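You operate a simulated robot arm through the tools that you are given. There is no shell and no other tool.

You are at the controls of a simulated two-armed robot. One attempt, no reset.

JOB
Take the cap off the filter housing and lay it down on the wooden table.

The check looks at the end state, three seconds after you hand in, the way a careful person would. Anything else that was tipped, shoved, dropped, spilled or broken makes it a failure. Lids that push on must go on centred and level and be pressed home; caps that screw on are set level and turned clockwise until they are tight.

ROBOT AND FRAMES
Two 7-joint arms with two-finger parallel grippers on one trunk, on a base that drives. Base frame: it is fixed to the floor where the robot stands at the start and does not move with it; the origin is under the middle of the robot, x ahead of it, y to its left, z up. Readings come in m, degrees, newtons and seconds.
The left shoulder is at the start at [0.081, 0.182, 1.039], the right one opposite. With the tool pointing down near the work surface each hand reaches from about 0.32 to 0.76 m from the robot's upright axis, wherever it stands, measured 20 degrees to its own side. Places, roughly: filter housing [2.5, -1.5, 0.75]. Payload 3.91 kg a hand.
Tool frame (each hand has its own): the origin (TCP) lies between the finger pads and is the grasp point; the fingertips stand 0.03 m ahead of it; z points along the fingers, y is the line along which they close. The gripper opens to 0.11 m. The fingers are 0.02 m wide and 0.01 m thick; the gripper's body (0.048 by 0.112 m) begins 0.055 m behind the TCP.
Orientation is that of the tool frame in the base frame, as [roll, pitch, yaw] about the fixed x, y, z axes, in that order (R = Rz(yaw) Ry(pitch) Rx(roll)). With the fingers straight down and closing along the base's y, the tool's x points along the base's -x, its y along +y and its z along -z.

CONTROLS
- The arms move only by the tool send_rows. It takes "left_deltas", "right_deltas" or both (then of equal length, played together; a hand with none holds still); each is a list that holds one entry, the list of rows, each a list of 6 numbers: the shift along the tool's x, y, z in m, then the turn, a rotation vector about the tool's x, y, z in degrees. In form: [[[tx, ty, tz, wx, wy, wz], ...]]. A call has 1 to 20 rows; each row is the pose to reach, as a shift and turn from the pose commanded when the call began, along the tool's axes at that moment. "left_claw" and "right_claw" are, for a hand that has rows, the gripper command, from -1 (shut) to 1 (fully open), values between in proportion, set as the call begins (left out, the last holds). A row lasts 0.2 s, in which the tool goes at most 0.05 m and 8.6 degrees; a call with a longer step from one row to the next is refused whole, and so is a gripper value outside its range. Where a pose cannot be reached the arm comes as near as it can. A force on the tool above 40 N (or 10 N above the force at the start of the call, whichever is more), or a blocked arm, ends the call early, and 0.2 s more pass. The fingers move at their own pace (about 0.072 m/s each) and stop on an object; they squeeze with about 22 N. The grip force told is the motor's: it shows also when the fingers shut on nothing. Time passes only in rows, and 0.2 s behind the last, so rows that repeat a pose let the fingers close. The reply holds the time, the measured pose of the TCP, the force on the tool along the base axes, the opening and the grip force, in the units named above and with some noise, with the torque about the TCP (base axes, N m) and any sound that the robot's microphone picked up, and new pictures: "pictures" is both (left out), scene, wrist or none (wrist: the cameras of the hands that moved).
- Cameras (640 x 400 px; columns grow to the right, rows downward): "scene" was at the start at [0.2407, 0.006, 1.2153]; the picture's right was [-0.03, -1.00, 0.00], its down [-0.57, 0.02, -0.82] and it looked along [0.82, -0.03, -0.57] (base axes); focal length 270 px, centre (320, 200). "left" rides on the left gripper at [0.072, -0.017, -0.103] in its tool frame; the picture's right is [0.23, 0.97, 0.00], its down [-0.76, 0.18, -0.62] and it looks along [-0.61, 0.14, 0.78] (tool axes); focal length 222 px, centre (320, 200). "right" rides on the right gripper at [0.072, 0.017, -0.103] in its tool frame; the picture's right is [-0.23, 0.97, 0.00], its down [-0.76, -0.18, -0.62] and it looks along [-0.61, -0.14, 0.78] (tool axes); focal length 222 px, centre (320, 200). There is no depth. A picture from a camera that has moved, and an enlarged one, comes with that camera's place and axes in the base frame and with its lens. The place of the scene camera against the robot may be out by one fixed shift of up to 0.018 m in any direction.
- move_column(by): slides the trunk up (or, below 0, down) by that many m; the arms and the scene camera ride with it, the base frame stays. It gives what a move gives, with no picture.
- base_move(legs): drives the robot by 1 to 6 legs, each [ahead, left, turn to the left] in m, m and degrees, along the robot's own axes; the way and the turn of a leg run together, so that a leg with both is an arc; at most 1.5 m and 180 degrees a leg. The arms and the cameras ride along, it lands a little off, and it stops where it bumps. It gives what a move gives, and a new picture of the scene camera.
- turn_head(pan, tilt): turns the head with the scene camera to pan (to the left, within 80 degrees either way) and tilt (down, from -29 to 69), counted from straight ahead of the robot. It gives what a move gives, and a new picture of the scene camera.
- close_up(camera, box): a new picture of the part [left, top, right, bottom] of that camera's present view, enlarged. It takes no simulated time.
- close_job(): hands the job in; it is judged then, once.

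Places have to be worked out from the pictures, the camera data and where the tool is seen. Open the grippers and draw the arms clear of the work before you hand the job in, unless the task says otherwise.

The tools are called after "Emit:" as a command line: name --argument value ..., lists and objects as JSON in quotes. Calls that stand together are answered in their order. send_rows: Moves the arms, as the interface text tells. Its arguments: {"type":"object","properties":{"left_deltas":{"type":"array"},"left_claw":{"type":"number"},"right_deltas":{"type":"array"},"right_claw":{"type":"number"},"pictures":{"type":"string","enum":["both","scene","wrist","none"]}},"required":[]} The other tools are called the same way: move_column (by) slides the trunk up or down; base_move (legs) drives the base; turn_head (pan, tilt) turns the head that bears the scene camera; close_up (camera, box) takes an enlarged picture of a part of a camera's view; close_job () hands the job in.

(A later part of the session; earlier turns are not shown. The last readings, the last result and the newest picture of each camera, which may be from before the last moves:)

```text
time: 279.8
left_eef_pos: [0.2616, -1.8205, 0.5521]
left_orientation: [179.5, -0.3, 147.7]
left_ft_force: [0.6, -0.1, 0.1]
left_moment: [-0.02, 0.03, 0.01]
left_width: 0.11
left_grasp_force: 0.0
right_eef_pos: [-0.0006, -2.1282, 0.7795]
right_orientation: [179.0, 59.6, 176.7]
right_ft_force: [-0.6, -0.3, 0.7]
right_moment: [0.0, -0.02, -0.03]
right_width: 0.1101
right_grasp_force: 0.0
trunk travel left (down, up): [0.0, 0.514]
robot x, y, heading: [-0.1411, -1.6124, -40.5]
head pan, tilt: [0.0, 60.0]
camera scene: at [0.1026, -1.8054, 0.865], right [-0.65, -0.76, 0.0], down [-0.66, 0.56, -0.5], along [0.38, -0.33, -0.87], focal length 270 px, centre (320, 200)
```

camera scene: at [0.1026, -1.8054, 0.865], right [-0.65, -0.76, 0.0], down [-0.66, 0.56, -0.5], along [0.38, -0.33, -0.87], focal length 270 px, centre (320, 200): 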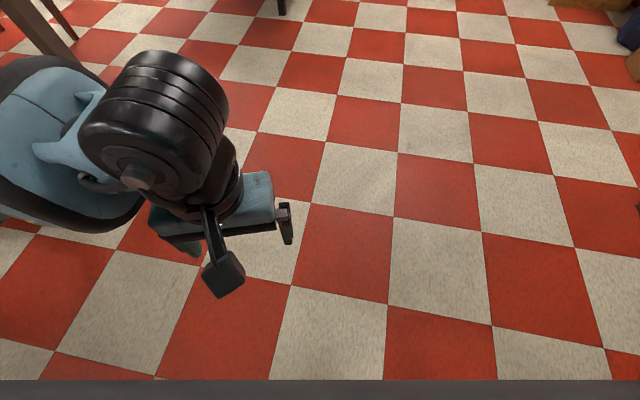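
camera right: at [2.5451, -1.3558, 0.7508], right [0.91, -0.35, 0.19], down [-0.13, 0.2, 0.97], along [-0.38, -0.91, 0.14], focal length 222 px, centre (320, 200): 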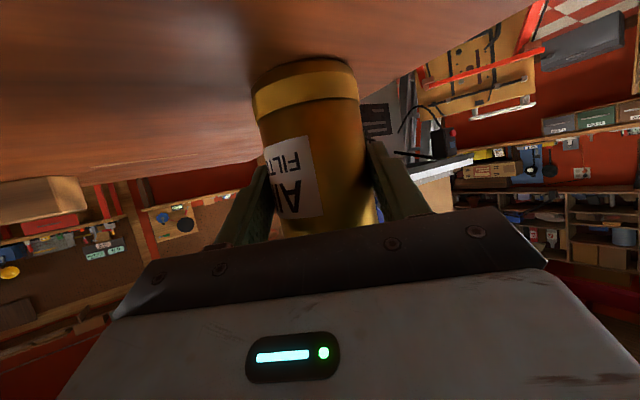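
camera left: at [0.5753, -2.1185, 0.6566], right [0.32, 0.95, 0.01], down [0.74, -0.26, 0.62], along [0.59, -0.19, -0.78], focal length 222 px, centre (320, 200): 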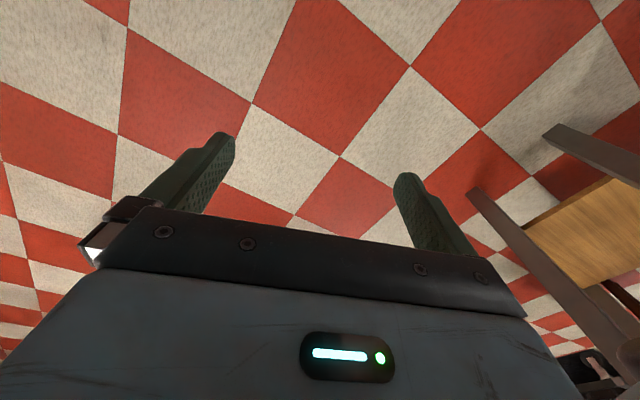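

Still nothing in front. I scan the wider surroundings.

Emit:
turn_head --pan -70 --tilt 35

Emit:
turn_head --pan -25 --tilt 35

Emit:
turn_head --pan 25 --tilt 35

Emit:
turn_head --pan 75 --tilt 35

```text
time: 281.2
left_eef_pos: [0.2613, -1.8201, 0.5518]
left_orientation: [179.8, -0.3, 147.8]
left_ft_force: [0.4, -0.3, 0.3]
left_moment: [-0.03, 0.01, -0.02]
left_width: 0.1102
left_grasp_force: 0.1
right_eef_pos: [-0.0019, -2.1271, 0.7789]
right_orientation: [178.9, 59.6, 176.8]
right_ft_force: [0.0, -0.8, -0.4]
right_moment: [0.0, -0.03, -0.02]
right_width: 0.1104
right_grasp_force: 0.0
trunk travel left (down, up): [0.0, 0.514]
robot x, y, heading: [-0.144, -1.6098, -40.6]
head pan, tilt: [-70.0, 35.0]
camera scene: at [0.0211, -1.8444, 0.8993], right [-0.94, 0.35, 0.0], down [0.2, 0.54, -0.82], along [-0.29, -0.77, -0.57], focal length 270 px, centre (320, 200)
```

scene: 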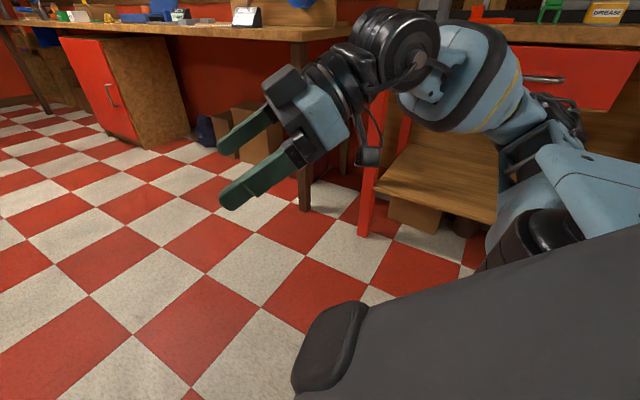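

```text
time: 282.3
left_eef_pos: [0.2618, -1.8212, 0.5531]
left_orientation: [179.7, -0.2, 147.7]
left_ft_force: [0.2, -0.8, 0.4]
left_moment: [0.0, -0.02, 0.03]
left_width: 0.1103
left_grasp_force: 0.0
right_eef_pos: [-0.0024, -2.1273, 0.7785]
right_orientation: [179.1, 59.7, 176.8]
right_ft_force: [-0.2, 0.3, -0.7]
right_moment: [-0.03, 0.01, 0.03]
right_width: 0.11
right_grasp_force: 0.1
trunk travel left (down, up): [0.0, 0.514]
robot x, y, heading: [-0.142, -1.6128, -40.8]
head pan, tilt: [-25.0, 35.0]
camera scene: at [0.0883, -1.8422, 0.8993], right [-0.91, -0.41, 0.0], down [-0.24, 0.52, -0.82], along [0.34, -0.75, -0.57], focal length 270 px, centre (320, 200)
```

scene: 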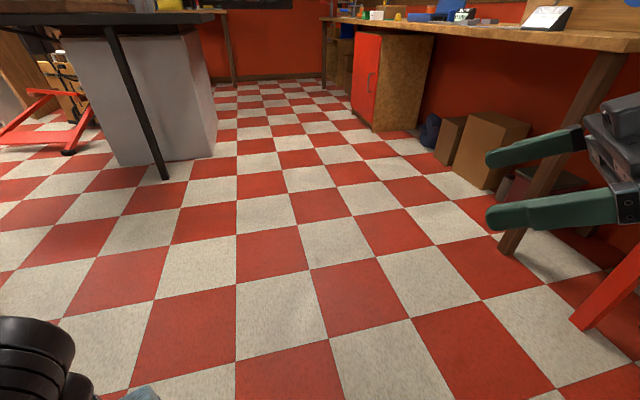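

```text
time: 283.5
left_eef_pos: [0.2612, -1.8206, 0.5525]
left_orientation: [179.6, -0.3, 147.7]
left_ft_force: [0.1, 0.3, 0.0]
left_moment: [-0.02, -0.01, -0.01]
left_width: 0.1102
left_grasp_force: 0.1
right_eef_pos: [0.0002, -2.1279, 0.7802]
right_orientation: [179.0, 59.6, 176.8]
right_ft_force: [-0.2, -1.1, 0.3]
right_moment: [0.03, -0.03, 0.01]
right_width: 0.1101
right_grasp_force: 0.1
trunk travel left (down, up): [0.0, 0.514]
robot x, y, heading: [-0.1431, -1.6119, -40.3]
head pan, tilt: [25.0, 35.0]
camera scene: at [0.1369, -1.7858, 0.8993], right [-0.27, -0.96, 0.0], down [-0.55, 0.16, -0.82], along [0.79, -0.22, -0.57], focal length 270 px, centre (320, 200)
```

scene: 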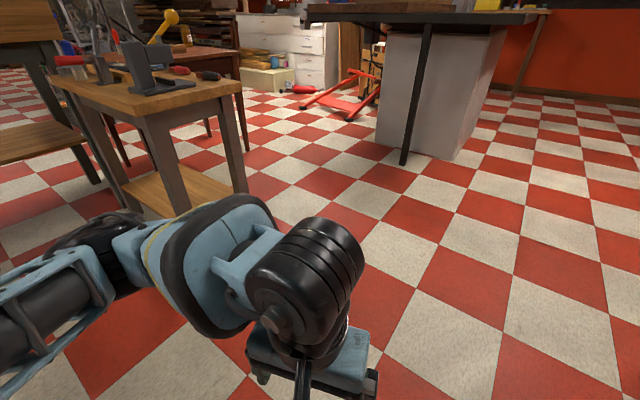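

```text
time: 284.7
left_eef_pos: [0.2626, -1.8204, 0.553]
left_orientation: [179.6, -0.4, 147.7]
left_ft_force: [-0.9, -0.4, -0.1]
left_moment: [-0.04, 0.02, 0.0]
left_width: 0.1099
left_grasp_force: 0.1
right_eef_pos: [-0.0019, -2.1281, 0.7795]
right_orientation: [178.9, 59.7, 176.7]
right_ft_force: [-0.4, -0.3, 1.0]
right_moment: [-0.01, 0.01, -0.03]
right_width: 0.1101
right_grasp_force: 0.1
trunk travel left (down, up): [0.0, 0.514]
robot x, y, heading: [-0.142, -1.6111, -40.5]
head pan, tilt: [75.0, 35.0]
camera scene: at [0.1248, -1.7124, 0.8993], right [0.56, -0.83, 0.0], down [-0.47, -0.32, -0.82], along [0.68, 0.46, -0.57], focal length 270 px, centre (320, 200)
```

scene: 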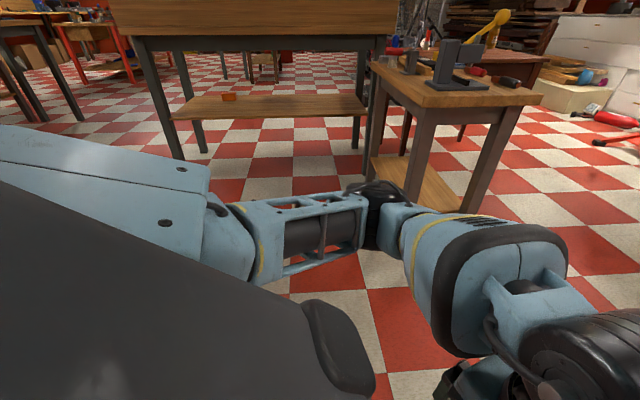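

I check the wrist cameras' views too.

Emit:
close_up --camera "left" --box '[0, 0, 640, 400]'

Emit:
close_up --camera "right" --box '[0, 0, 640, 400]'

Emit:
close_up --camera "scene" --box '[360, 100, 640, 300]'

```text
1.00 times, centred on (320, 200) of left (not enlarged: the box is as wide or as high as the picture)
camera zoom: at [0.1914, -1.7965, 0.6562], right [0.33, 0.94, 0.01], down [0.74, -0.26, 0.62], along [0.59, -0.2, -0.78], focal length 222 px, centre (320, 200)
```

zoom: 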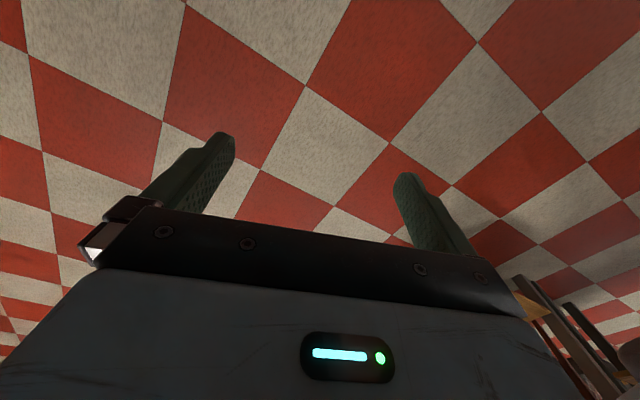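

```text
1.00 times, centred on (320, 200) of right (not enlarged: the box is as wide or as high as the picture)
camera zoom: at [-0.1254, -2.1057, 0.7685], right [0.15, 0.97, 0.2], down [-0.16, -0.18, 0.97], along [0.97, -0.18, 0.13], focal length 222 px, centre (320, 200)
```

zoom: 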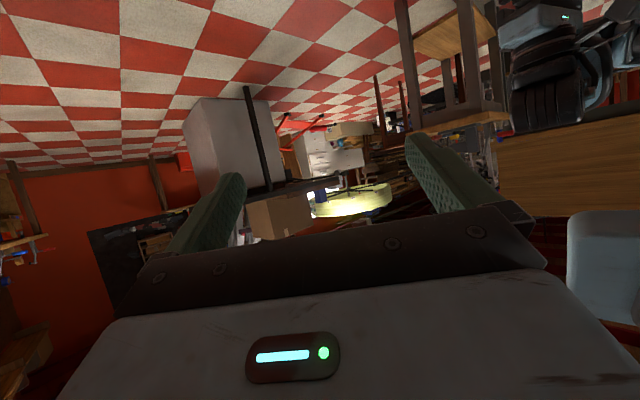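

```text
2.00 times, centred on (500, 200) of scene
camera zoom: at [0.1248, -1.7124, 0.8993], right [0.56, -0.83, 0.0], down [-0.47, -0.32, -0.82], along [0.68, 0.46, -0.57], focal length 539 px, centre (-40, 200)
```

zoom: 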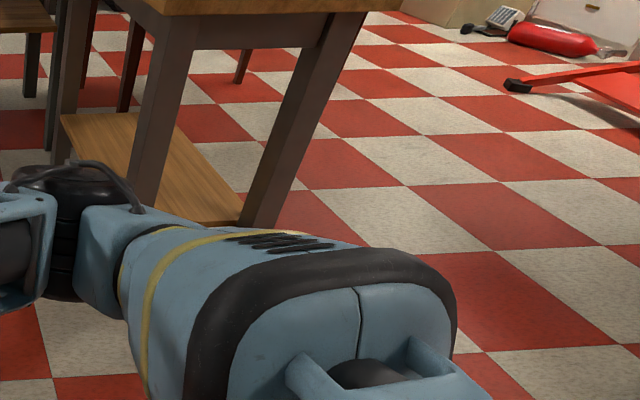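

Nothing yet. I raise the trunk for a better overview and look near the base on both sides.

Emit:
move_column --by 0.3

Emit:
turn_head --pan 80 --tilt 45

Emit:
turn_head --pan -80 --tilt 45

Emit:
turn_head --pan 10 --tilt 45

```text
time: 287.7
left_eef_pos: [0.2617, -1.8208, 0.8526]
left_orientation: [179.6, -0.4, 147.7]
left_ft_force: [0.0, -1.1, 0.3]
left_moment: [0.01, 0.0, 0.02]
left_width: 0.1099
left_grasp_force: 0.1
right_eef_pos: [-0.0022, -2.1273, 1.0802]
right_orientation: [178.9, 59.7, 176.8]
right_ft_force: [-0.4, -0.9, -0.4]
right_moment: [-0.01, 0.03, -0.02]
right_width: 0.11
right_grasp_force: 0.1
trunk travel left (down, up): [-0.3, 0.214]
robot x, y, heading: [-0.1387, -1.6108, -40.6]
head pan, tilt: [75.0, 35.0]
```

```text
time: 288.4
left_eef_pos: [0.262, -1.8212, 0.8522]
left_orientation: [179.6, -0.4, 147.7]
left_ft_force: [0.4, 0.1, -0.1]
left_moment: [0.0, 0.01, -0.01]
left_width: 0.1099
left_grasp_force: 0.0
right_eef_pos: [-0.0023, -2.1278, 1.0793]
right_orientation: [178.9, 59.5, 176.9]
right_ft_force: [-0.4, 0.5, 0.3]
right_moment: [0.0, 0.0, -0.01]
right_width: 0.1101
right_grasp_force: 0.0
trunk travel left (down, up): [-0.3, 0.214]
robot x, y, heading: [-0.1428, -1.6085, -41.0]
head pan, tilt: [80.0, 45.0]
camera scene: at [0.039, -1.6452, 1.1998], right [0.63, -0.77, 0.0], down [-0.55, -0.45, -0.71], along [0.55, 0.45, -0.71], focal length 270 px, centre (320, 200)
```

scene: 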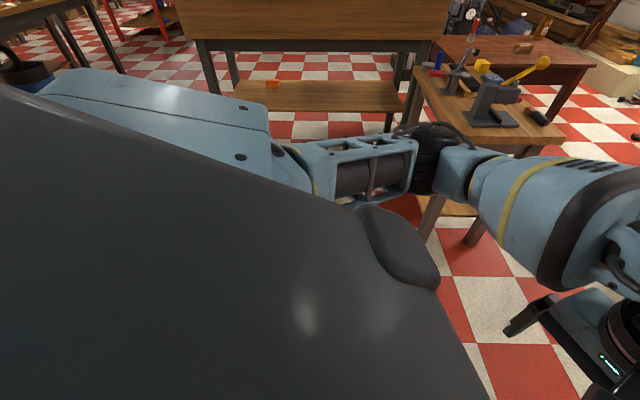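

```text
time: 290.9
left_eef_pos: [0.2629, -1.8217, 0.8521]
left_orientation: [179.7, -0.3, 147.8]
left_ft_force: [0.5, -0.3, 0.2]
left_moment: [-0.02, 0.01, -0.01]
left_width: 0.11
left_grasp_force: 0.1
right_eef_pos: [-0.0001, -2.1275, 1.0788]
right_orientation: [179.1, 59.5, 176.8]
right_ft_force: [0.6, 0.9, 0.4]
right_moment: [0.0, 0.02, 0.03]
right_width: 0.11
right_grasp_force: 0.1
trunk travel left (down, up): [-0.3, 0.214]
robot x, y, heading: [-0.1453, -1.6093, -41.0]
head pan, tilt: [-80.0, 45.0]
camera scene: at [-0.0654, -1.7667, 1.1997], right [-0.86, 0.51, 0.0], down [0.36, 0.61, -0.71], along [-0.36, -0.61, -0.71], focal length 270 px, centre (320, 200)
```

scene: 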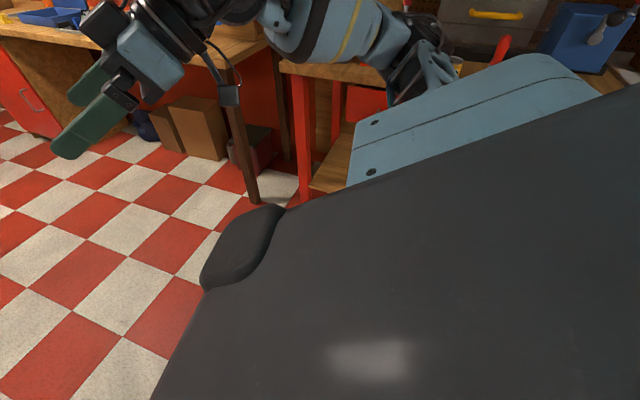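

```text
time: 292.5
left_eef_pos: [0.2621, -1.8206, 0.8526]
left_orientation: [179.6, -0.3, 147.6]
left_ft_force: [0.6, -0.5, -0.8]
left_moment: [0.04, 0.01, 0.0]
left_width: 0.1099
left_grasp_force: 0.0
right_eef_pos: [-0.0009, -2.1291, 1.0791]
right_orientation: [179.0, 59.6, 176.8]
right_ft_force: [0.1, 0.5, 1.0]
right_moment: [0.01, 0.0, 0.01]
right_width: 0.1101
right_grasp_force: 0.1
trunk travel left (down, up): [-0.3, 0.214]
robot x, y, heading: [-0.1439, -1.6094, -41.0]
head pan, tilt: [10.0, 45.0]
camera scene: at [0.046, -1.7382, 1.1997], right [-0.51, -0.86, 0.0], down [-0.61, 0.36, -0.71], along [0.61, -0.36, -0.71], focal length 270 px, centre (320, 200)
```

scene: 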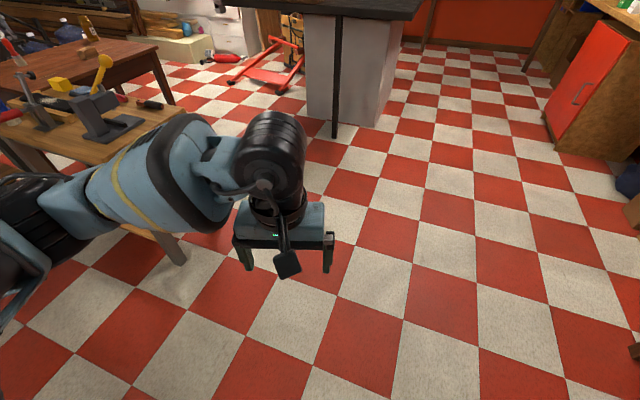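

I move the left hand up and aside, then scan the room in enlarged views.

Emit:
send_rows --left_deltas '[[[0.03, 0.03, -0.03, 0, 0, 0], [0.06, 0.06, -0.06, 0, 0, 0], [0.09, 0.09, -0.09, 0, 0, 0], [0.1, 0.12, -0.12, 0, 0, 0], [0.1, 0.15, -0.15, 0, 0, 0], [0.1, 0.18, -0.18, 0, 0, 0]]]' --pictures "none"

Emit:
turn_head --pan 0 --tilt 30

Emit:
close_up --camera "scene" --box '[0, 80, 320, 280]'

Emit:
close_up --camera "scene" --box '[320, 80, 640, 280]'

```text
refused: row 1 steps farther than a row can; nothing moved
```

```text
time: 293.3
left_eef_pos: [0.2619, -1.8209, 0.853]
left_orientation: [179.6, -0.4, 147.8]
left_ft_force: [0.6, -0.6, 0.5]
left_moment: [0.01, 0.02, -0.03]
left_width: 0.1098
left_grasp_force: 0.1
right_eef_pos: [-0.0016, -2.1282, 1.0799]
right_orientation: [179.0, 59.5, 176.8]
right_ft_force: [0.0, -0.4, 0.6]
right_moment: [-0.02, -0.02, -0.03]
right_width: 0.1101
right_grasp_force: 0.1
trunk travel left (down, up): [-0.3, 0.214]
robot x, y, heading: [-0.1406, -1.6071, -40.7]
head pan, tilt: [0.0, 30.0]
camera scene: at [0.0447, -1.7556, 1.2223], right [-0.65, -0.76, 0.0], down [-0.38, 0.33, -0.87], along [0.66, -0.56, -0.5], focal length 270 px, centre (320, 200)
```

scene: 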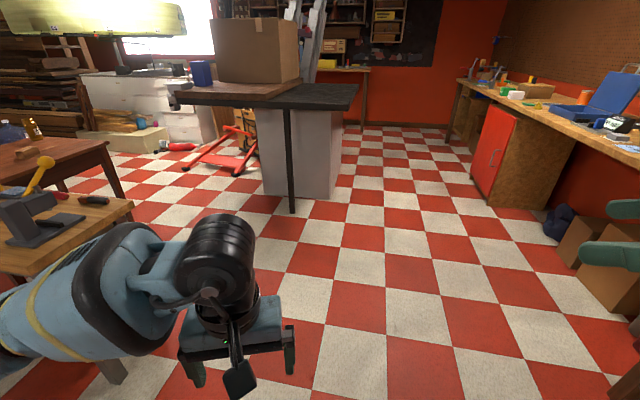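

```text
2.00 times, centred on (160, 180) of scene
camera zoom: at [0.0447, -1.7556, 1.2223], right [-0.65, -0.76, 0.0], down [-0.38, 0.33, -0.87], along [0.66, -0.56, -0.5], focal length 539 px, centre (640, 240)
```

zoom: 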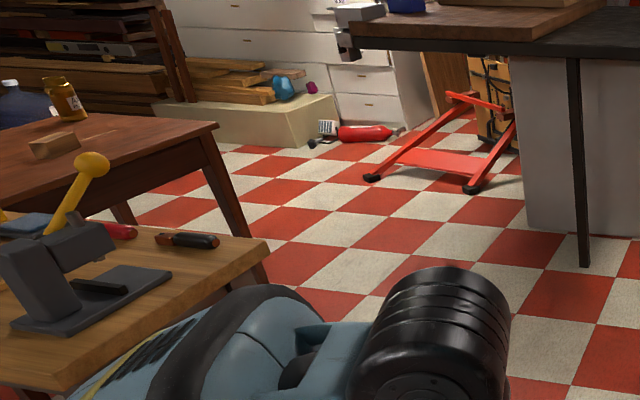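

```text
2.00 times, centred on (480, 180) of scene
camera zoom: at [0.0447, -1.7556, 1.2223], right [-0.65, -0.76, 0.0], down [-0.38, 0.33, -0.87], along [0.66, -0.56, -0.5], focal length 539 px, centre (0, 240)
```

zoom: 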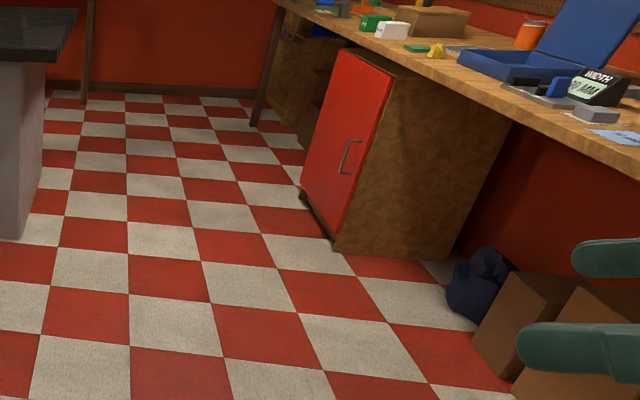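

Still hidden. If it is beneath the base, backing up further will reveal it; the floor behind me was free. I back up another 0.4 m.

Emit:
turn_head --pan 0 --tilt 60

Emit:
base_move --legs '[[-0.4, 0, 0]]'

Emit:
turn_head --pan 0 --tilt 45

```text
time: 294.2
left_eef_pos: [0.2621, -1.8201, 0.853]
left_orientation: [179.6, -0.3, 147.7]
left_ft_force: [0.2, -0.2, 0.9]
left_moment: [0.0, -0.04, -0.02]
left_width: 0.1103
left_grasp_force: 0.0
right_eef_pos: [-0.0015, -2.1273, 1.0799]
right_orientation: [179.0, 59.7, 176.8]
right_ft_force: [-0.5, 0.4, 0.8]
right_moment: [-0.01, 0.01, -0.03]
right_width: 0.1098
right_grasp_force: 0.0
trunk travel left (down, up): [-0.3, 0.214]
robot x, y, heading: [-0.1402, -1.614, -41.0]
head pan, tilt: [0.0, 60.0]
camera scene: at [0.0266, -1.7401, 1.1803], right [-0.65, -0.76, 0.0], down [-0.66, 0.56, -0.5], along [0.38, -0.33, -0.87], focal length 270 px, centre (320, 200)
```

scene: 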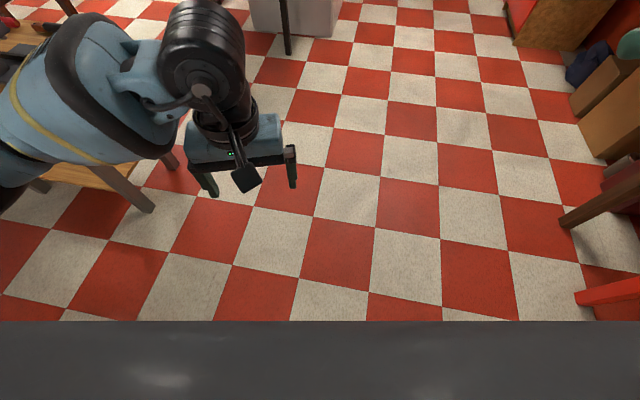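

```text
time: 296.8
left_eef_pos: [-0.0445, -1.556, 0.8531]
left_orientation: [179.5, -0.4, 147.9]
left_ft_force: [-0.7, 1.3, 0.5]
left_moment: [0.02, -0.01, -0.04]
left_width: 0.1101
left_grasp_force: 0.1
right_eef_pos: [-0.3059, -1.8657, 1.0793]
right_orientation: [179.0, 59.6, 177.1]
right_ft_force: [0.0, 0.2, 1.1]
right_moment: [0.0, 0.02, -0.04]
right_width: 0.11
right_grasp_force: 0.0
trunk travel left (down, up): [-0.3, 0.214]
robot x, y, heading: [-0.4508, -1.3475, -40.3]
head pan, tilt: [0.0, 60.0]
camera scene: at [-0.2793, -1.4773, 1.1803], right [-0.65, -0.76, 0.0], down [-0.66, 0.56, -0.5], along [0.38, -0.32, -0.87], focal length 270 px, centre (320, 200)
```

scene: 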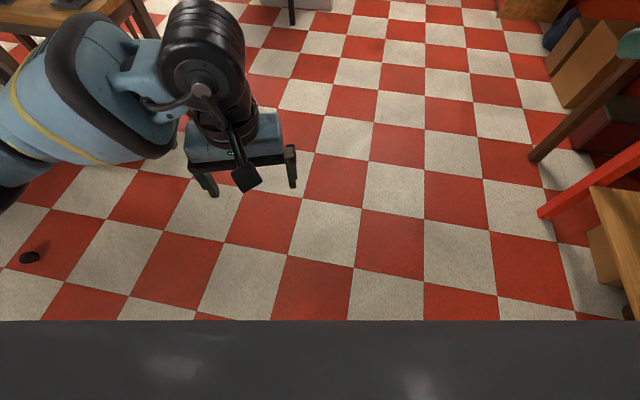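

```text
time: 297.5
left_eef_pos: [-0.0434, -1.5579, 0.8521]
left_orientation: [179.7, -0.2, 147.9]
left_ft_force: [-0.9, 0.0, -0.2]
left_moment: [-0.01, 0.02, 0.04]
left_width: 0.1102
left_grasp_force: 0.0
right_eef_pos: [-0.305, -1.8661, 1.079]
right_orientation: [179.1, 59.6, 177.1]
right_ft_force: [-0.1, -0.6, -0.2]
right_moment: [-0.03, -0.03, -0.01]
right_width: 0.1101
right_grasp_force: 0.1
trunk travel left (down, up): [-0.3, 0.214]
robot x, y, heading: [-0.4493, -1.35, -40.3]
head pan, tilt: [0.0, 45.0]
camera scene: at [-0.2678, -1.4871, 1.1996], right [-0.65, -0.76, 0.0], down [-0.54, 0.46, -0.71], along [0.54, -0.46, -0.71], focal length 270 px, centre (320, 200)
```

scene: 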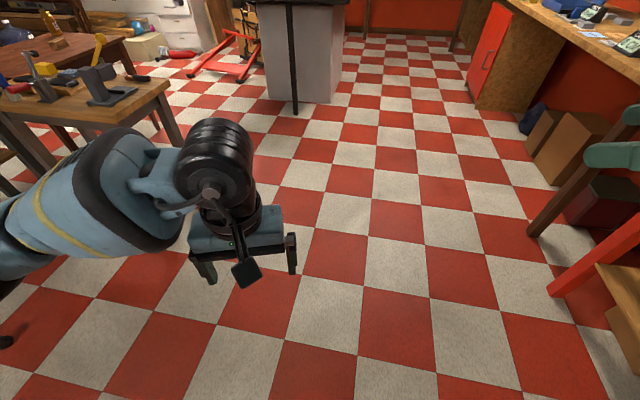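

Found it: a black disc at about (0.84, -0.75), to my left. I turn the head there and enlarge.

Emit:
turn_head --pan 60 --tilt 35

Emit:
turn_head --pan 75 --tilt 40

```text
time: 298.8
left_eef_pos: [-0.0443, -1.5574, 0.853]
left_orientation: [179.5, -0.3, 147.9]
left_ft_force: [-0.1, 0.1, -0.5]
left_moment: [-0.03, 0.03, -0.02]
left_width: 0.1101
left_grasp_force: 0.1
right_eef_pos: [-0.3057, -1.8654, 1.079]
right_orientation: [179.0, 59.5, 177.1]
right_ft_force: [-0.7, -0.5, 0.7]
right_moment: [-0.01, -0.02, -0.02]
right_width: 0.1102
right_grasp_force: 0.1
trunk travel left (down, up): [-0.3, 0.214]
robot x, y, heading: [-0.4437, -1.3514, -40.6]
head pan, tilt: [60.0, 35.0]
camera scene: at [-0.2468, -1.405, 1.2145], right [0.33, -0.94, 0.0], down [-0.54, -0.19, -0.82], along [0.77, 0.27, -0.57], focal length 270 px, centre (320, 200)
```

scene: 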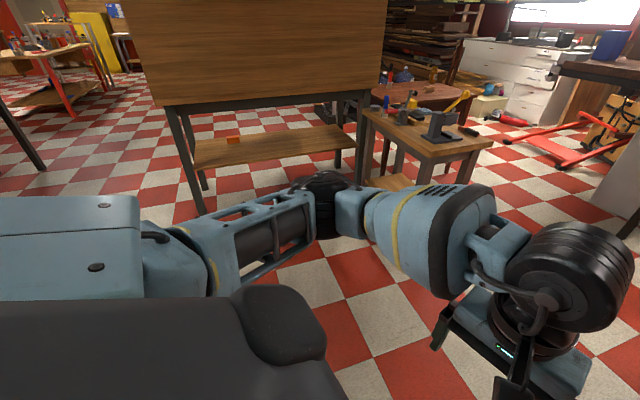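

```text
time: 299.6
left_eef_pos: [-0.0436, -1.5577, 0.852]
left_orientation: [179.7, -0.3, 147.9]
left_ft_force: [-0.3, 0.8, -0.3]
left_moment: [0.01, -0.02, -0.01]
left_width: 0.1099
left_grasp_force: 0.0
right_eef_pos: [-0.305, -1.8655, 1.0788]
right_orientation: [179.0, 59.5, 177.1]
right_ft_force: [0.4, -0.1, 0.1]
right_moment: [-0.02, 0.02, 0.02]
right_width: 0.11
right_grasp_force: 0.0
trunk travel left (down, up): [-0.3, 0.214]
robot x, y, heading: [-0.4487, -1.3503, -40.5]
head pan, tilt: [75.0, 40.0]
camera scene: at [-0.2597, -1.3862, 1.207], right [0.57, -0.82, 0.0], down [-0.53, -0.36, -0.77], along [0.63, 0.43, -0.64], focal length 270 px, centre (320, 200)
```

scene: 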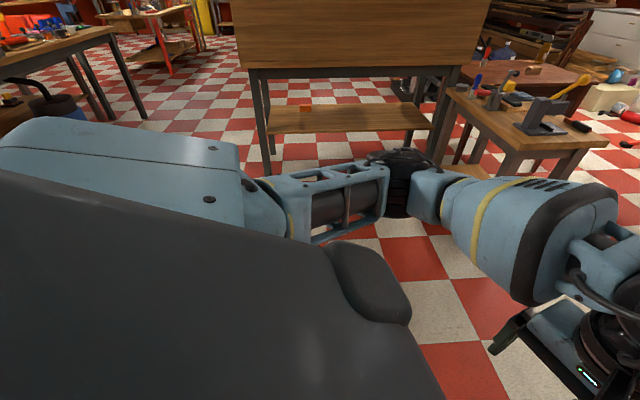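

The left arm is in the way; I turn the base left 65° to face the cap.

Emit:
base_move --legs '[[0, 0, 65]]'

Emit:
turn_head --pan -5 --tilt 40

```text
time: 302.8
left_eef_pos: [-0.0812, -1.0815, 0.8523]
left_orientation: [179.5, -0.2, -148.7]
left_ft_force: [0.4, 0.1, 0.1]
left_moment: [-0.01, 0.0, 0.0]
left_width: 0.1102
left_grasp_force: 0.0
right_eef_pos: [0.0767, -1.4532, 1.0789]
right_orientation: [179.1, 59.7, -119.5]
right_ft_force: [-0.7, 0.3, -0.1]
right_moment: [0.01, -0.01, -0.01]
right_width: 0.1102
right_grasp_force: 0.1
trunk travel left (down, up): [-0.3, 0.214]
robot x, y, heading: [-0.4432, -1.3464, 23.1]
head pan, tilt: [75.0, 40.0]
camera scene: at [-0.3184, -1.1994, 1.207], right [0.99, 0.14, 0.0], down [0.09, -0.64, -0.77], along [-0.11, 0.76, -0.64], focal length 270 px, centre (320, 200)
```

scene: 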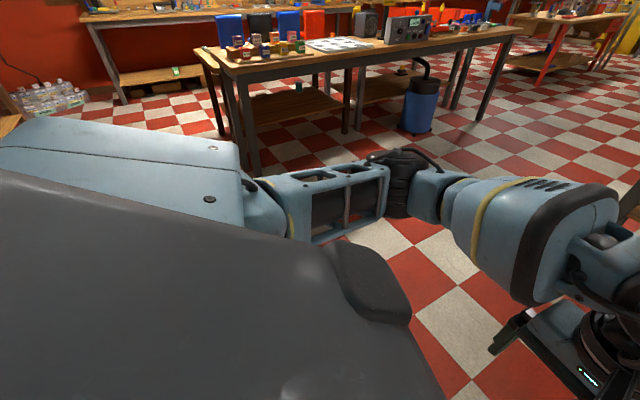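

```text
time: 304.3
left_eef_pos: [-0.0802, -1.0811, 0.8518]
left_orientation: [179.6, -0.3, -148.7]
left_ft_force: [-0.5, -0.2, 1.2]
left_moment: [0.0, 0.03, 0.01]
left_width: 0.1103
left_grasp_force: 0.0
right_eef_pos: [0.0775, -1.4528, 1.0797]
right_orientation: [179.0, 59.6, -119.6]
right_ft_force: [0.0, 0.2, -0.1]
right_moment: [-0.01, 0.0, 0.01]
right_width: 0.1102
right_grasp_force: 0.1
trunk travel left (down, up): [-0.3, 0.214]
robot x, y, heading: [-0.4492, -1.3504, 23.3]
head pan, tilt: [-5.0, 40.0]
camera scene: at [-0.2258, -1.2573, 1.207], right [0.31, -0.95, 0.0], down [-0.61, -0.2, -0.77], along [0.73, 0.24, -0.64], focal length 270 px, centre (320, 200)
```

scene: 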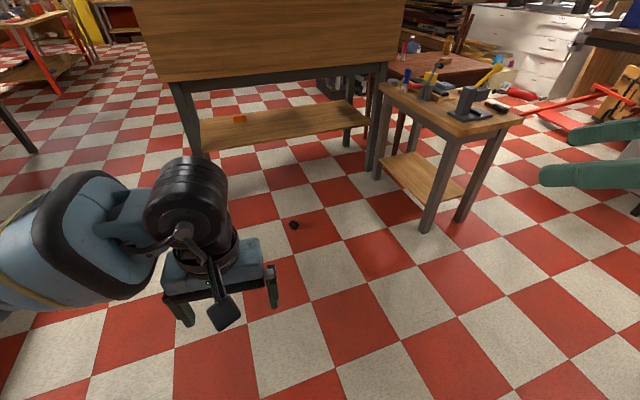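

There it is, in front of the bench. I enlarge to see how it lies.

Emit:
close_up --camera "scene" --box '[273, 210, 313, 240]'

```text
13.33 times, centred on (293, 225) of scene
camera zoom: at [-0.2258, -1.2573, 1.207], right [0.31, -0.95, 0.0], down [-0.61, -0.2, -0.77], along [0.73, 0.24, -0.64], focal length 3593 px, centre (680, -133)
```

zoom: 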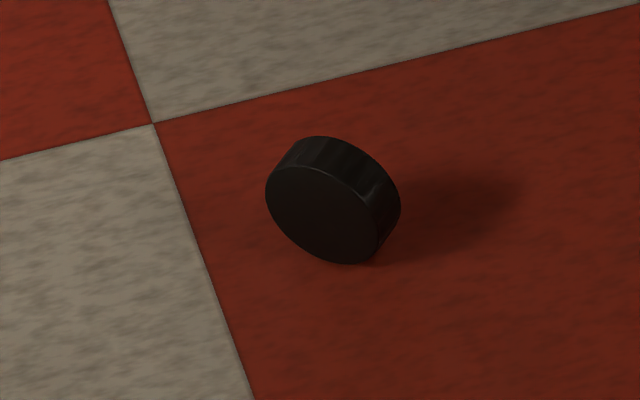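

The cap is standing on its rim again, axis at about azimuth 163°. I drive to a spot 0.63 m west of it and turn to heading -17° so that my closing direction matches its rolling diameter.

Emit:
base_move --legs '[[0.87, 0.355, 0], [0, 0, -40.3]]'

Emit:
turn_head --pan 5 --tilt 55

```text
time: 311.1
left_eef_pos: [0.6742, -0.7043, 0.8531]
left_orientation: [179.6, -0.3, 171.0]
left_ft_force: [0.0, 0.5, 0.2]
left_moment: [0.02, 0.04, -0.03]
left_width: 0.1102
left_grasp_force: 0.1
right_eef_pos: [0.5545, -1.091, 1.0791]
right_orientation: [179.0, 59.6, -159.8]
right_ft_force: [-0.4, 0.5, 0.0]
right_moment: [0.05, 0.01, 0.0]
right_width: 0.1102
right_grasp_force: 0.0
trunk travel left (down, up): [-0.3, 0.214]
robot x, y, heading: [0.2224, -0.675, -17.1]
head pan, tilt: [-5.0, 40.0]
camera scene: at [0.4467, -0.7389, 1.207], right [-0.38, -0.93, 0.0], down [-0.59, 0.24, -0.77], along [0.71, -0.29, -0.64], focal length 270 px, centre (320, 200)
```

scene: 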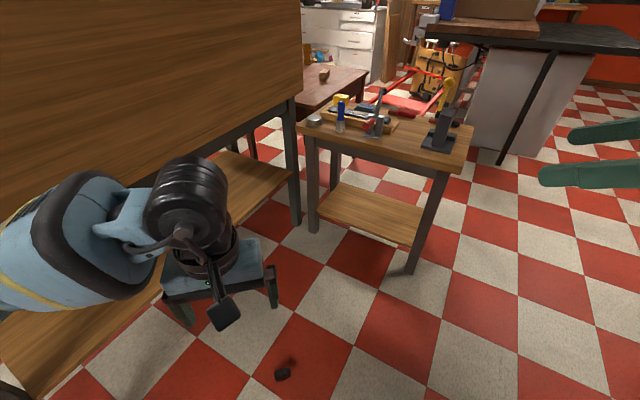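

```text
time: 311.9
left_eef_pos: [0.6749, -0.7047, 0.8531]
left_orientation: [179.6, -0.3, 171.0]
left_ft_force: [0.6, -0.4, -0.3]
left_moment: [-0.01, 0.01, 0.0]
left_width: 0.11
left_grasp_force: 0.1
right_eef_pos: [0.5552, -1.0918, 1.0792]
right_orientation: [178.9, 59.6, -159.8]
right_ft_force: [0.0, 0.7, -0.3]
right_moment: [-0.01, 0.01, 0.0]
right_width: 0.1098
right_grasp_force: 0.0
trunk travel left (down, up): [-0.3, 0.214]
robot x, y, heading: [0.2226, -0.6704, -17.3]
head pan, tilt: [5.0, 55.0]
camera scene: at [0.4386, -0.722, 1.1863], right [-0.21, -0.98, 0.0], down [-0.8, 0.17, -0.57], along [0.56, -0.12, -0.82], focal length 270 px, centre (320, 200)
```

scene: 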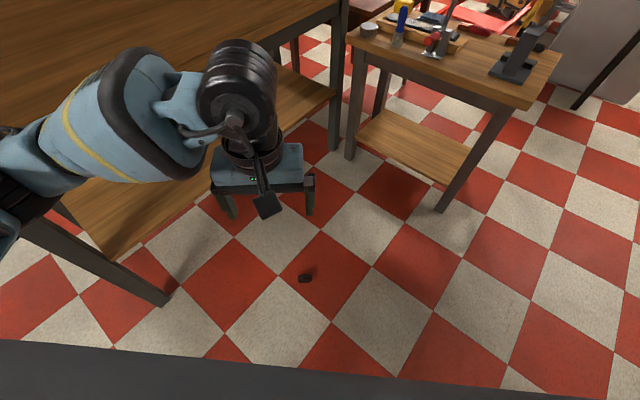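

The cap is 0.61 ahead and 0.115 left. I approach in two small steps, checking that the cap stays put.

Emit:
base_move --legs '[[0.06, 0, 0]]'

Emit:
base_move --legs '[[0.05, 0, 0]]'

Emit:
close_up --camera "scene" --box '[240, 240, 380, 380]'

```text
time: 312.9
left_eef_pos: [0.7337, -0.7223, 0.8521]
left_orientation: [179.6, -0.4, 171.1]
left_ft_force: [-0.3, -0.5, -0.2]
left_moment: [0.04, 0.02, -0.02]
left_width: 0.1098
left_grasp_force: 0.1
right_eef_pos: [0.6133, -1.1091, 1.0791]
right_orientation: [178.8, 59.5, -159.9]
right_ft_force: [0.0, 0.3, -0.7]
right_moment: [0.04, 0.01, 0.01]
right_width: 0.1101
right_grasp_force: 0.1
trunk travel left (down, up): [-0.3, 0.214]
robot x, y, heading: [0.2785, -0.6918, -17.2]
head pan, tilt: [5.0, 55.0]
camera scene: at [0.4967, -0.7402, 1.1861], right [-0.21, -0.98, 0.0], down [-0.8, 0.17, -0.57], along [0.56, -0.12, -0.82], focal length 270 px, centre (320, 200)
```

scene: 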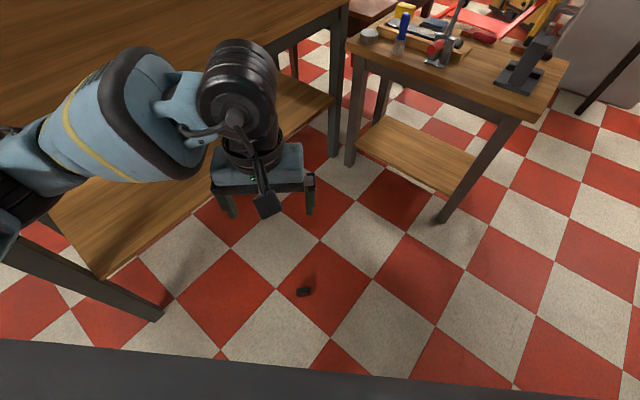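

```text
time: 313.8
left_eef_pos: [0.7831, -0.7375, 0.8516]
left_orientation: [179.6, -0.4, 171.0]
left_ft_force: [0.5, -0.6, -0.6]
left_moment: [0.01, 0.04, 0.02]
left_width: 0.1098
left_grasp_force: 0.0
right_eef_pos: [0.6635, -1.124, 1.0787]
right_orientation: [178.9, 59.6, -159.9]
right_ft_force: [0.0, -0.2, 0.5]
right_moment: [0.01, 0.0, 0.02]
right_width: 0.11
right_grasp_force: 0.1
trunk travel left (down, up): [-0.3, 0.214]
robot x, y, heading: [0.3311, -0.7043, -17.3]
head pan, tilt: [5.0, 55.0]
camera scene: at [0.5462, -0.7554, 1.186], right [-0.21, -0.98, 0.0], down [-0.8, 0.17, -0.57], along [0.56, -0.12, -0.82], focal length 270 px, centre (320, 200)
```

scene: 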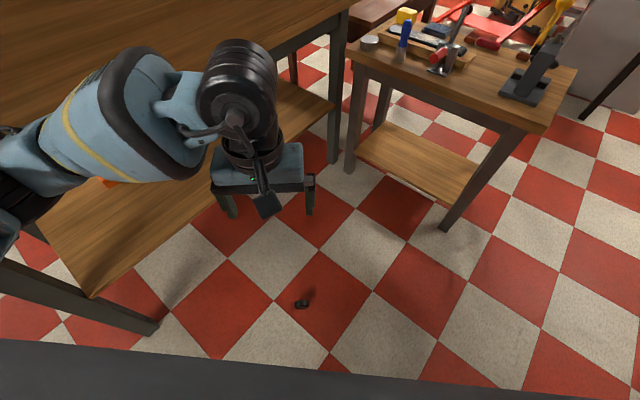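

```text
2.86 times, centred on (310, 310) of scene
camera zoom: at [0.5462, -0.7554, 1.186], right [-0.21, -0.98, 0.0], down [-0.8, 0.17, -0.57], along [0.56, -0.12, -0.82], focal length 770 px, centre (349, -114)
```

zoom: 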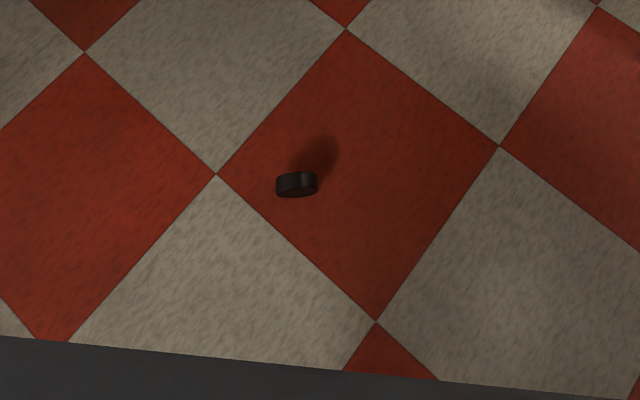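

The cap hasn't moved (0.840, -0.742), and my left hand's closing axis (az 81°) already matches its rolling diameter. I lower the trunk fully.

Emit:
move_column --by -0.3

Emit:
close_up --camera "left" --box '[160, 0, 480, 200]'

```text
time: 316.8
left_eef_pos: [0.7814, -0.7376, 0.552]
left_orientation: [179.7, -0.3, 171.1]
left_ft_force: [-0.2, 0.0, -1.0]
left_moment: [-0.04, 0.01, 0.0]
left_width: 0.11
left_grasp_force: 0.0
right_eef_pos: [0.6624, -1.1242, 0.7791]
right_orientation: [179.0, 59.5, -159.9]
right_ft_force: [0.2, -0.2, -0.6]
right_moment: [0.01, 0.01, 0.01]
right_width: 0.1099
right_grasp_force: 0.1
trunk travel left (down, up): [0.0, 0.514]
robot x, y, heading: [0.3298, -0.707, -17.2]
head pan, tilt: [5.0, 55.0]
```

```text
2.00 times, centred on (320, 100) of left
camera zoom: at [0.7078, -0.7436, 0.6561], right [-0.07, 1.0, 0.01], down [0.78, 0.05, 0.62], along [0.62, 0.05, -0.78], focal length 444 px, centre (320, 400)
```

zoom: 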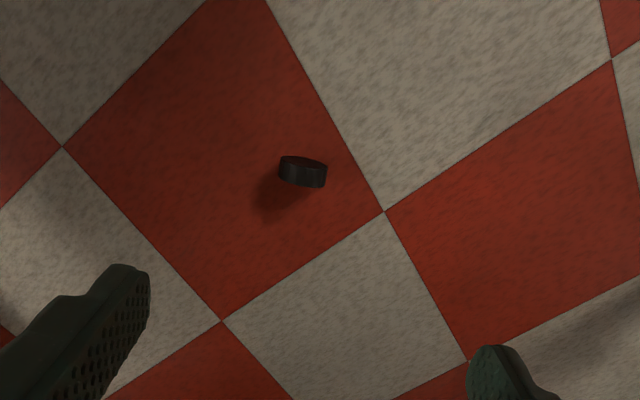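

The left camera puts the cap at (0.838, -0.758). I lower the hand above it to z≈0.16.

Emit:
send_rows --left_deltas '[[[-0.02, -0.004, 0.04, 0, 0, -2], [-0.04, -0.008, 0.08, 0, 0, -5], [-0.0584, -0.011, 0.12, 0, 0, -5], [-0.0584, -0.011, 0.165, 0, 0, -5], [-0.0584, -0.011, 0.21, 0, 0, -5], [-0.0584, -0.011, 0.255, 0, 0, -5], [-0.0584, -0.011, 0.3, 0, 0, -5], [-0.0584, -0.011, 0.345, 0, 0, -5], [-0.0584, -0.011, 0.39, 0, 0, -5], [-0.0584, -0.011, 0.39, 0, 0, -5]]]' --pictures "wrist"

Emit:
close_up --camera "left" --box '[160, 20, 480, 220]'

```text
time: 319.0
left_eef_pos: [0.834, -0.7528, 0.1637]
left_orientation: [179.6, -0.3, 175.9]
left_ft_force: [0.4, -0.2, -0.9]
left_moment: [-0.01, 0.03, 0.04]
left_width: 0.11
left_grasp_force: 0.1
right_eef_pos: [0.6619, -1.1236, 0.7793]
right_orientation: [179.0, 59.6, -159.7]
right_ft_force: [-0.4, 1.0, 0.2]
right_moment: [-0.02, 0.0, -0.04]
right_width: 0.1099
right_grasp_force: 0.0
trunk travel left (down, up): [0.0, 0.514]
robot x, y, heading: [0.3277, -0.7075, -16.8]
head pan, tilt: [5.0, 55.0]
camera left: at [0.7612, -0.765, 0.2669], right [-0.16, 0.99, 0.01], down [0.77, 0.12, 0.62], along [0.61, 0.11, -0.78], focal length 222 px, centre (320, 200)
```

left: 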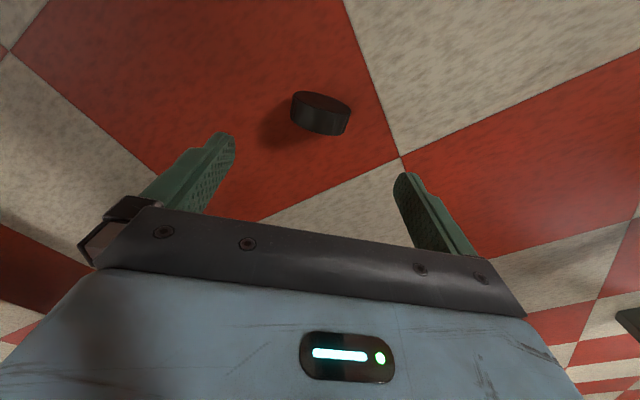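

```text
2.00 times, centred on (320, 120) of left
camera zoom: at [0.7612, -0.765, 0.2669], right [-0.16, 0.99, 0.01], down [0.77, 0.12, 0.62], along [0.61, 0.11, -0.78], focal length 444 px, centre (320, 360)
```

zoom: 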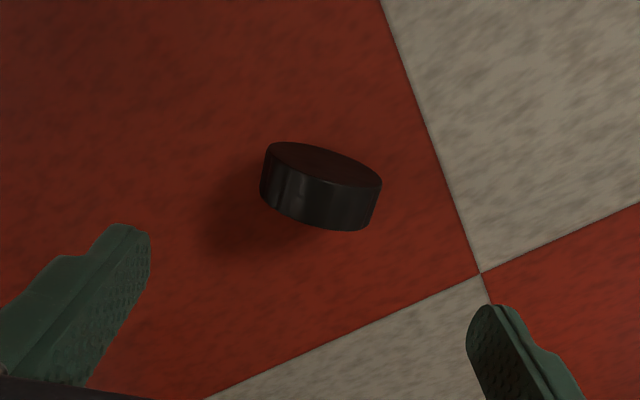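

The cap is centred under the fingers within 1–2 mm. I lower to TCP z≈0.04.

Emit:
send_rows --left_deltas '[[[-0.001, -0.001, 0.03, 0, 0, 0], [-0.001, -0.001, 0.06, 0, 0, 0], [-0.001, -0.001, 0.085, 0, 0, 0], [-0.001, -0.001, 0.105, 0, 0, 0], [-0.001, -0.001, 0.12, 0, 0, 0], [-0.001, -0.001, 0.124, 0, 0, 0], [-0.001, -0.001, 0.124, 0, 0, 0]]]' --pictures "wrist"

```text
time: 320.6
left_eef_pos: [0.8369, -0.7545, 0.0386]
left_orientation: [179.6, -0.3, 176.1]
left_ft_force: [-0.3, -0.2, 0.2]
left_moment: [0.03, -0.03, -0.01]
left_width: 0.1101
left_grasp_force: 0.0
right_eef_pos: [0.6626, -1.1249, 0.779]
right_orientation: [179.0, 59.5, -159.8]
right_ft_force: [0.1, -0.6, -0.2]
right_moment: [-0.01, 0.03, -0.01]
right_width: 0.11
right_grasp_force: 0.0
trunk travel left (down, up): [0.0, 0.514]
robot x, y, heading: [0.3275, -0.7042, -17.4]
head pan, tilt: [5.0, 55.0]
camera left: at [0.7644, -0.7673, 0.1423], right [-0.16, 0.99, 0.01], down [0.78, 0.12, 0.62], along [0.61, 0.11, -0.78], focal length 222 px, centre (320, 200)
```

left: 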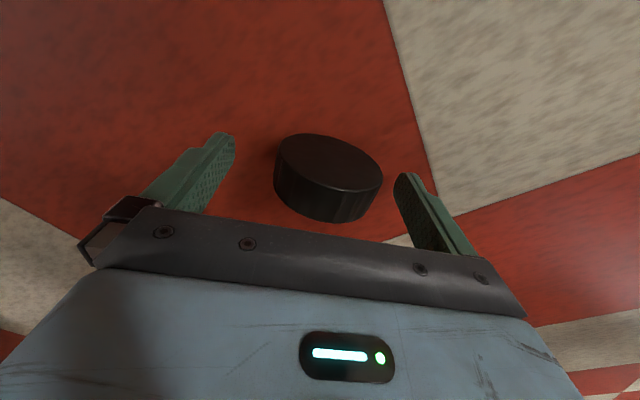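

The cap is between the fingers. I close the left gripper.

Emit:
send_rows --left_deltas '[[[0, 0, 0, 0, 0, 0], [0, 0, 0, 0, 0, 0], [0, 0, 0, 0, 0, 0], [0, 0, 0, 0, 0, 0], [0, 0, 0, 0, 0, 0]]]' --left_claw -1 --pictures "wrist"

Emit:
close_up --camera "left" --box '[200, 80, 440, 230]'

```text
time: 321.8
left_eef_pos: [0.8373, -0.7547, 0.0391]
left_orientation: [179.5, -0.3, 176.2]
left_ft_force: [0.5, 0.0, -0.3]
left_moment: [-0.01, 0.01, 0.01]
left_width: 0.0598
left_grasp_force: 22.0
right_eef_pos: [0.6626, -1.1242, 0.7794]
right_orientation: [179.0, 59.6, -159.7]
right_ft_force: [0.1, 0.4, 0.6]
right_moment: [-0.03, 0.0, 0.0]
right_width: 0.1097
right_grasp_force: 0.0
trunk travel left (down, up): [0.0, 0.514]
robot x, y, heading: [0.3299, -0.704, -17.4]
head pan, tilt: [5.0, 55.0]
camera left: at [0.7646, -0.7673, 0.1425], right [-0.16, 0.99, 0.01], down [0.77, 0.12, 0.62], along [0.61, 0.11, -0.78], focal length 222 px, centre (320, 200)
```

left: 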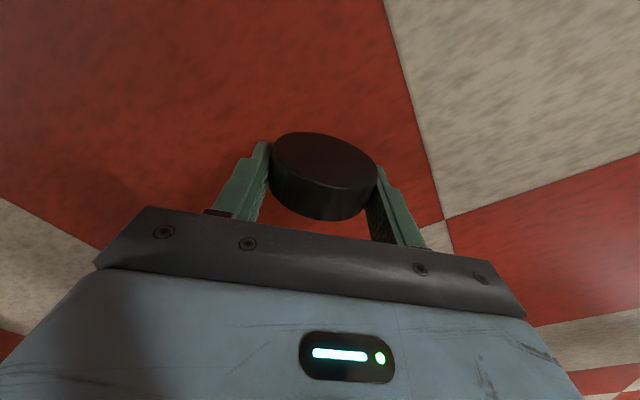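

```text
2.67 times, centred on (320, 155) of left
camera zoom: at [0.7646, -0.7673, 0.1425], right [-0.16, 0.99, 0.01], down [0.77, 0.12, 0.62], along [0.61, 0.11, -0.78], focal length 592 px, centre (320, 320)
```

zoom: 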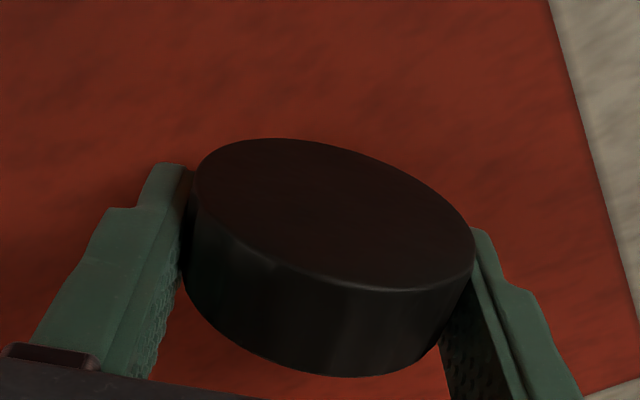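

The cap is gripped (0.060 m, 22 N). I lift gently and check that it holds.

Emit:
send_rows --left_deltas '[[[0, 0, -0.01, 0, 0, 0], [0, 0, -0.02, 0, 0, 0], [0, 0, -0.035, 0, 0, 0], [0, 0, -0.05, 0, 0, 0], [0, 0, -0.07, 0, 0, 0], [0, 0, -0.09, 0, 0, 0], [0, 0, -0.09, 0, 0, 0], [0, 0, -0.09, 0, 0, 0]]]' --pictures "wrist"

Emit:
close_up --camera "left" --box '[200, 80, 440, 230]'

```text
time: 323.6
left_eef_pos: [0.8351, -0.7557, 0.1261]
left_orientation: [179.5, -0.3, 176.1]
left_ft_force: [-0.1, 0.9, -0.3]
left_moment: [0.01, 0.0, -0.02]
left_width: 0.0597
left_grasp_force: 21.8
right_eef_pos: [0.6613, -1.1239, 0.7793]
right_orientation: [179.1, 59.6, -159.8]
right_ft_force: [0.4, -0.3, 0.5]
right_moment: [-0.01, -0.02, 0.0]
right_width: 0.11
right_grasp_force: 0.1
trunk travel left (down, up): [0.0, 0.514]
robot x, y, heading: [0.3264, -0.7046, -17.1]
head pan, tilt: [5.0, 55.0]
camera left: at [0.7625, -0.7671, 0.2297], right [-0.16, 0.99, 0.01], down [0.77, 0.12, 0.62], along [0.61, 0.11, -0.78], focal length 222 px, centre (320, 200)
```

left: 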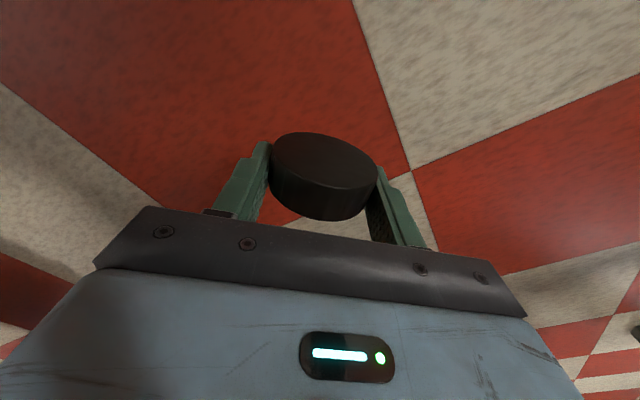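

```text
2.67 times, centred on (320, 155) of left
camera zoom: at [0.7625, -0.7671, 0.2297], right [-0.16, 0.99, 0.01], down [0.77, 0.12, 0.62], along [0.61, 0.11, -0.78], focal length 592 px, centre (320, 320)
```

zoom: 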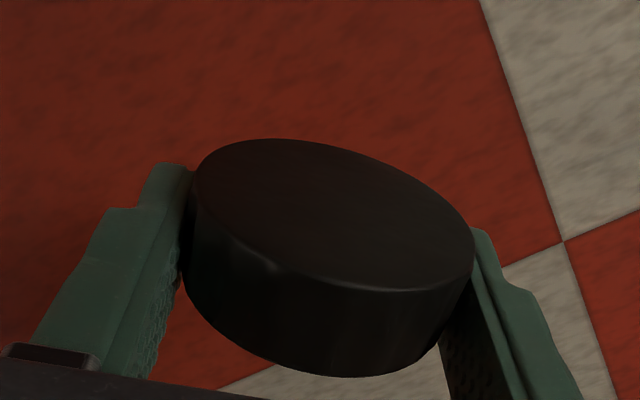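

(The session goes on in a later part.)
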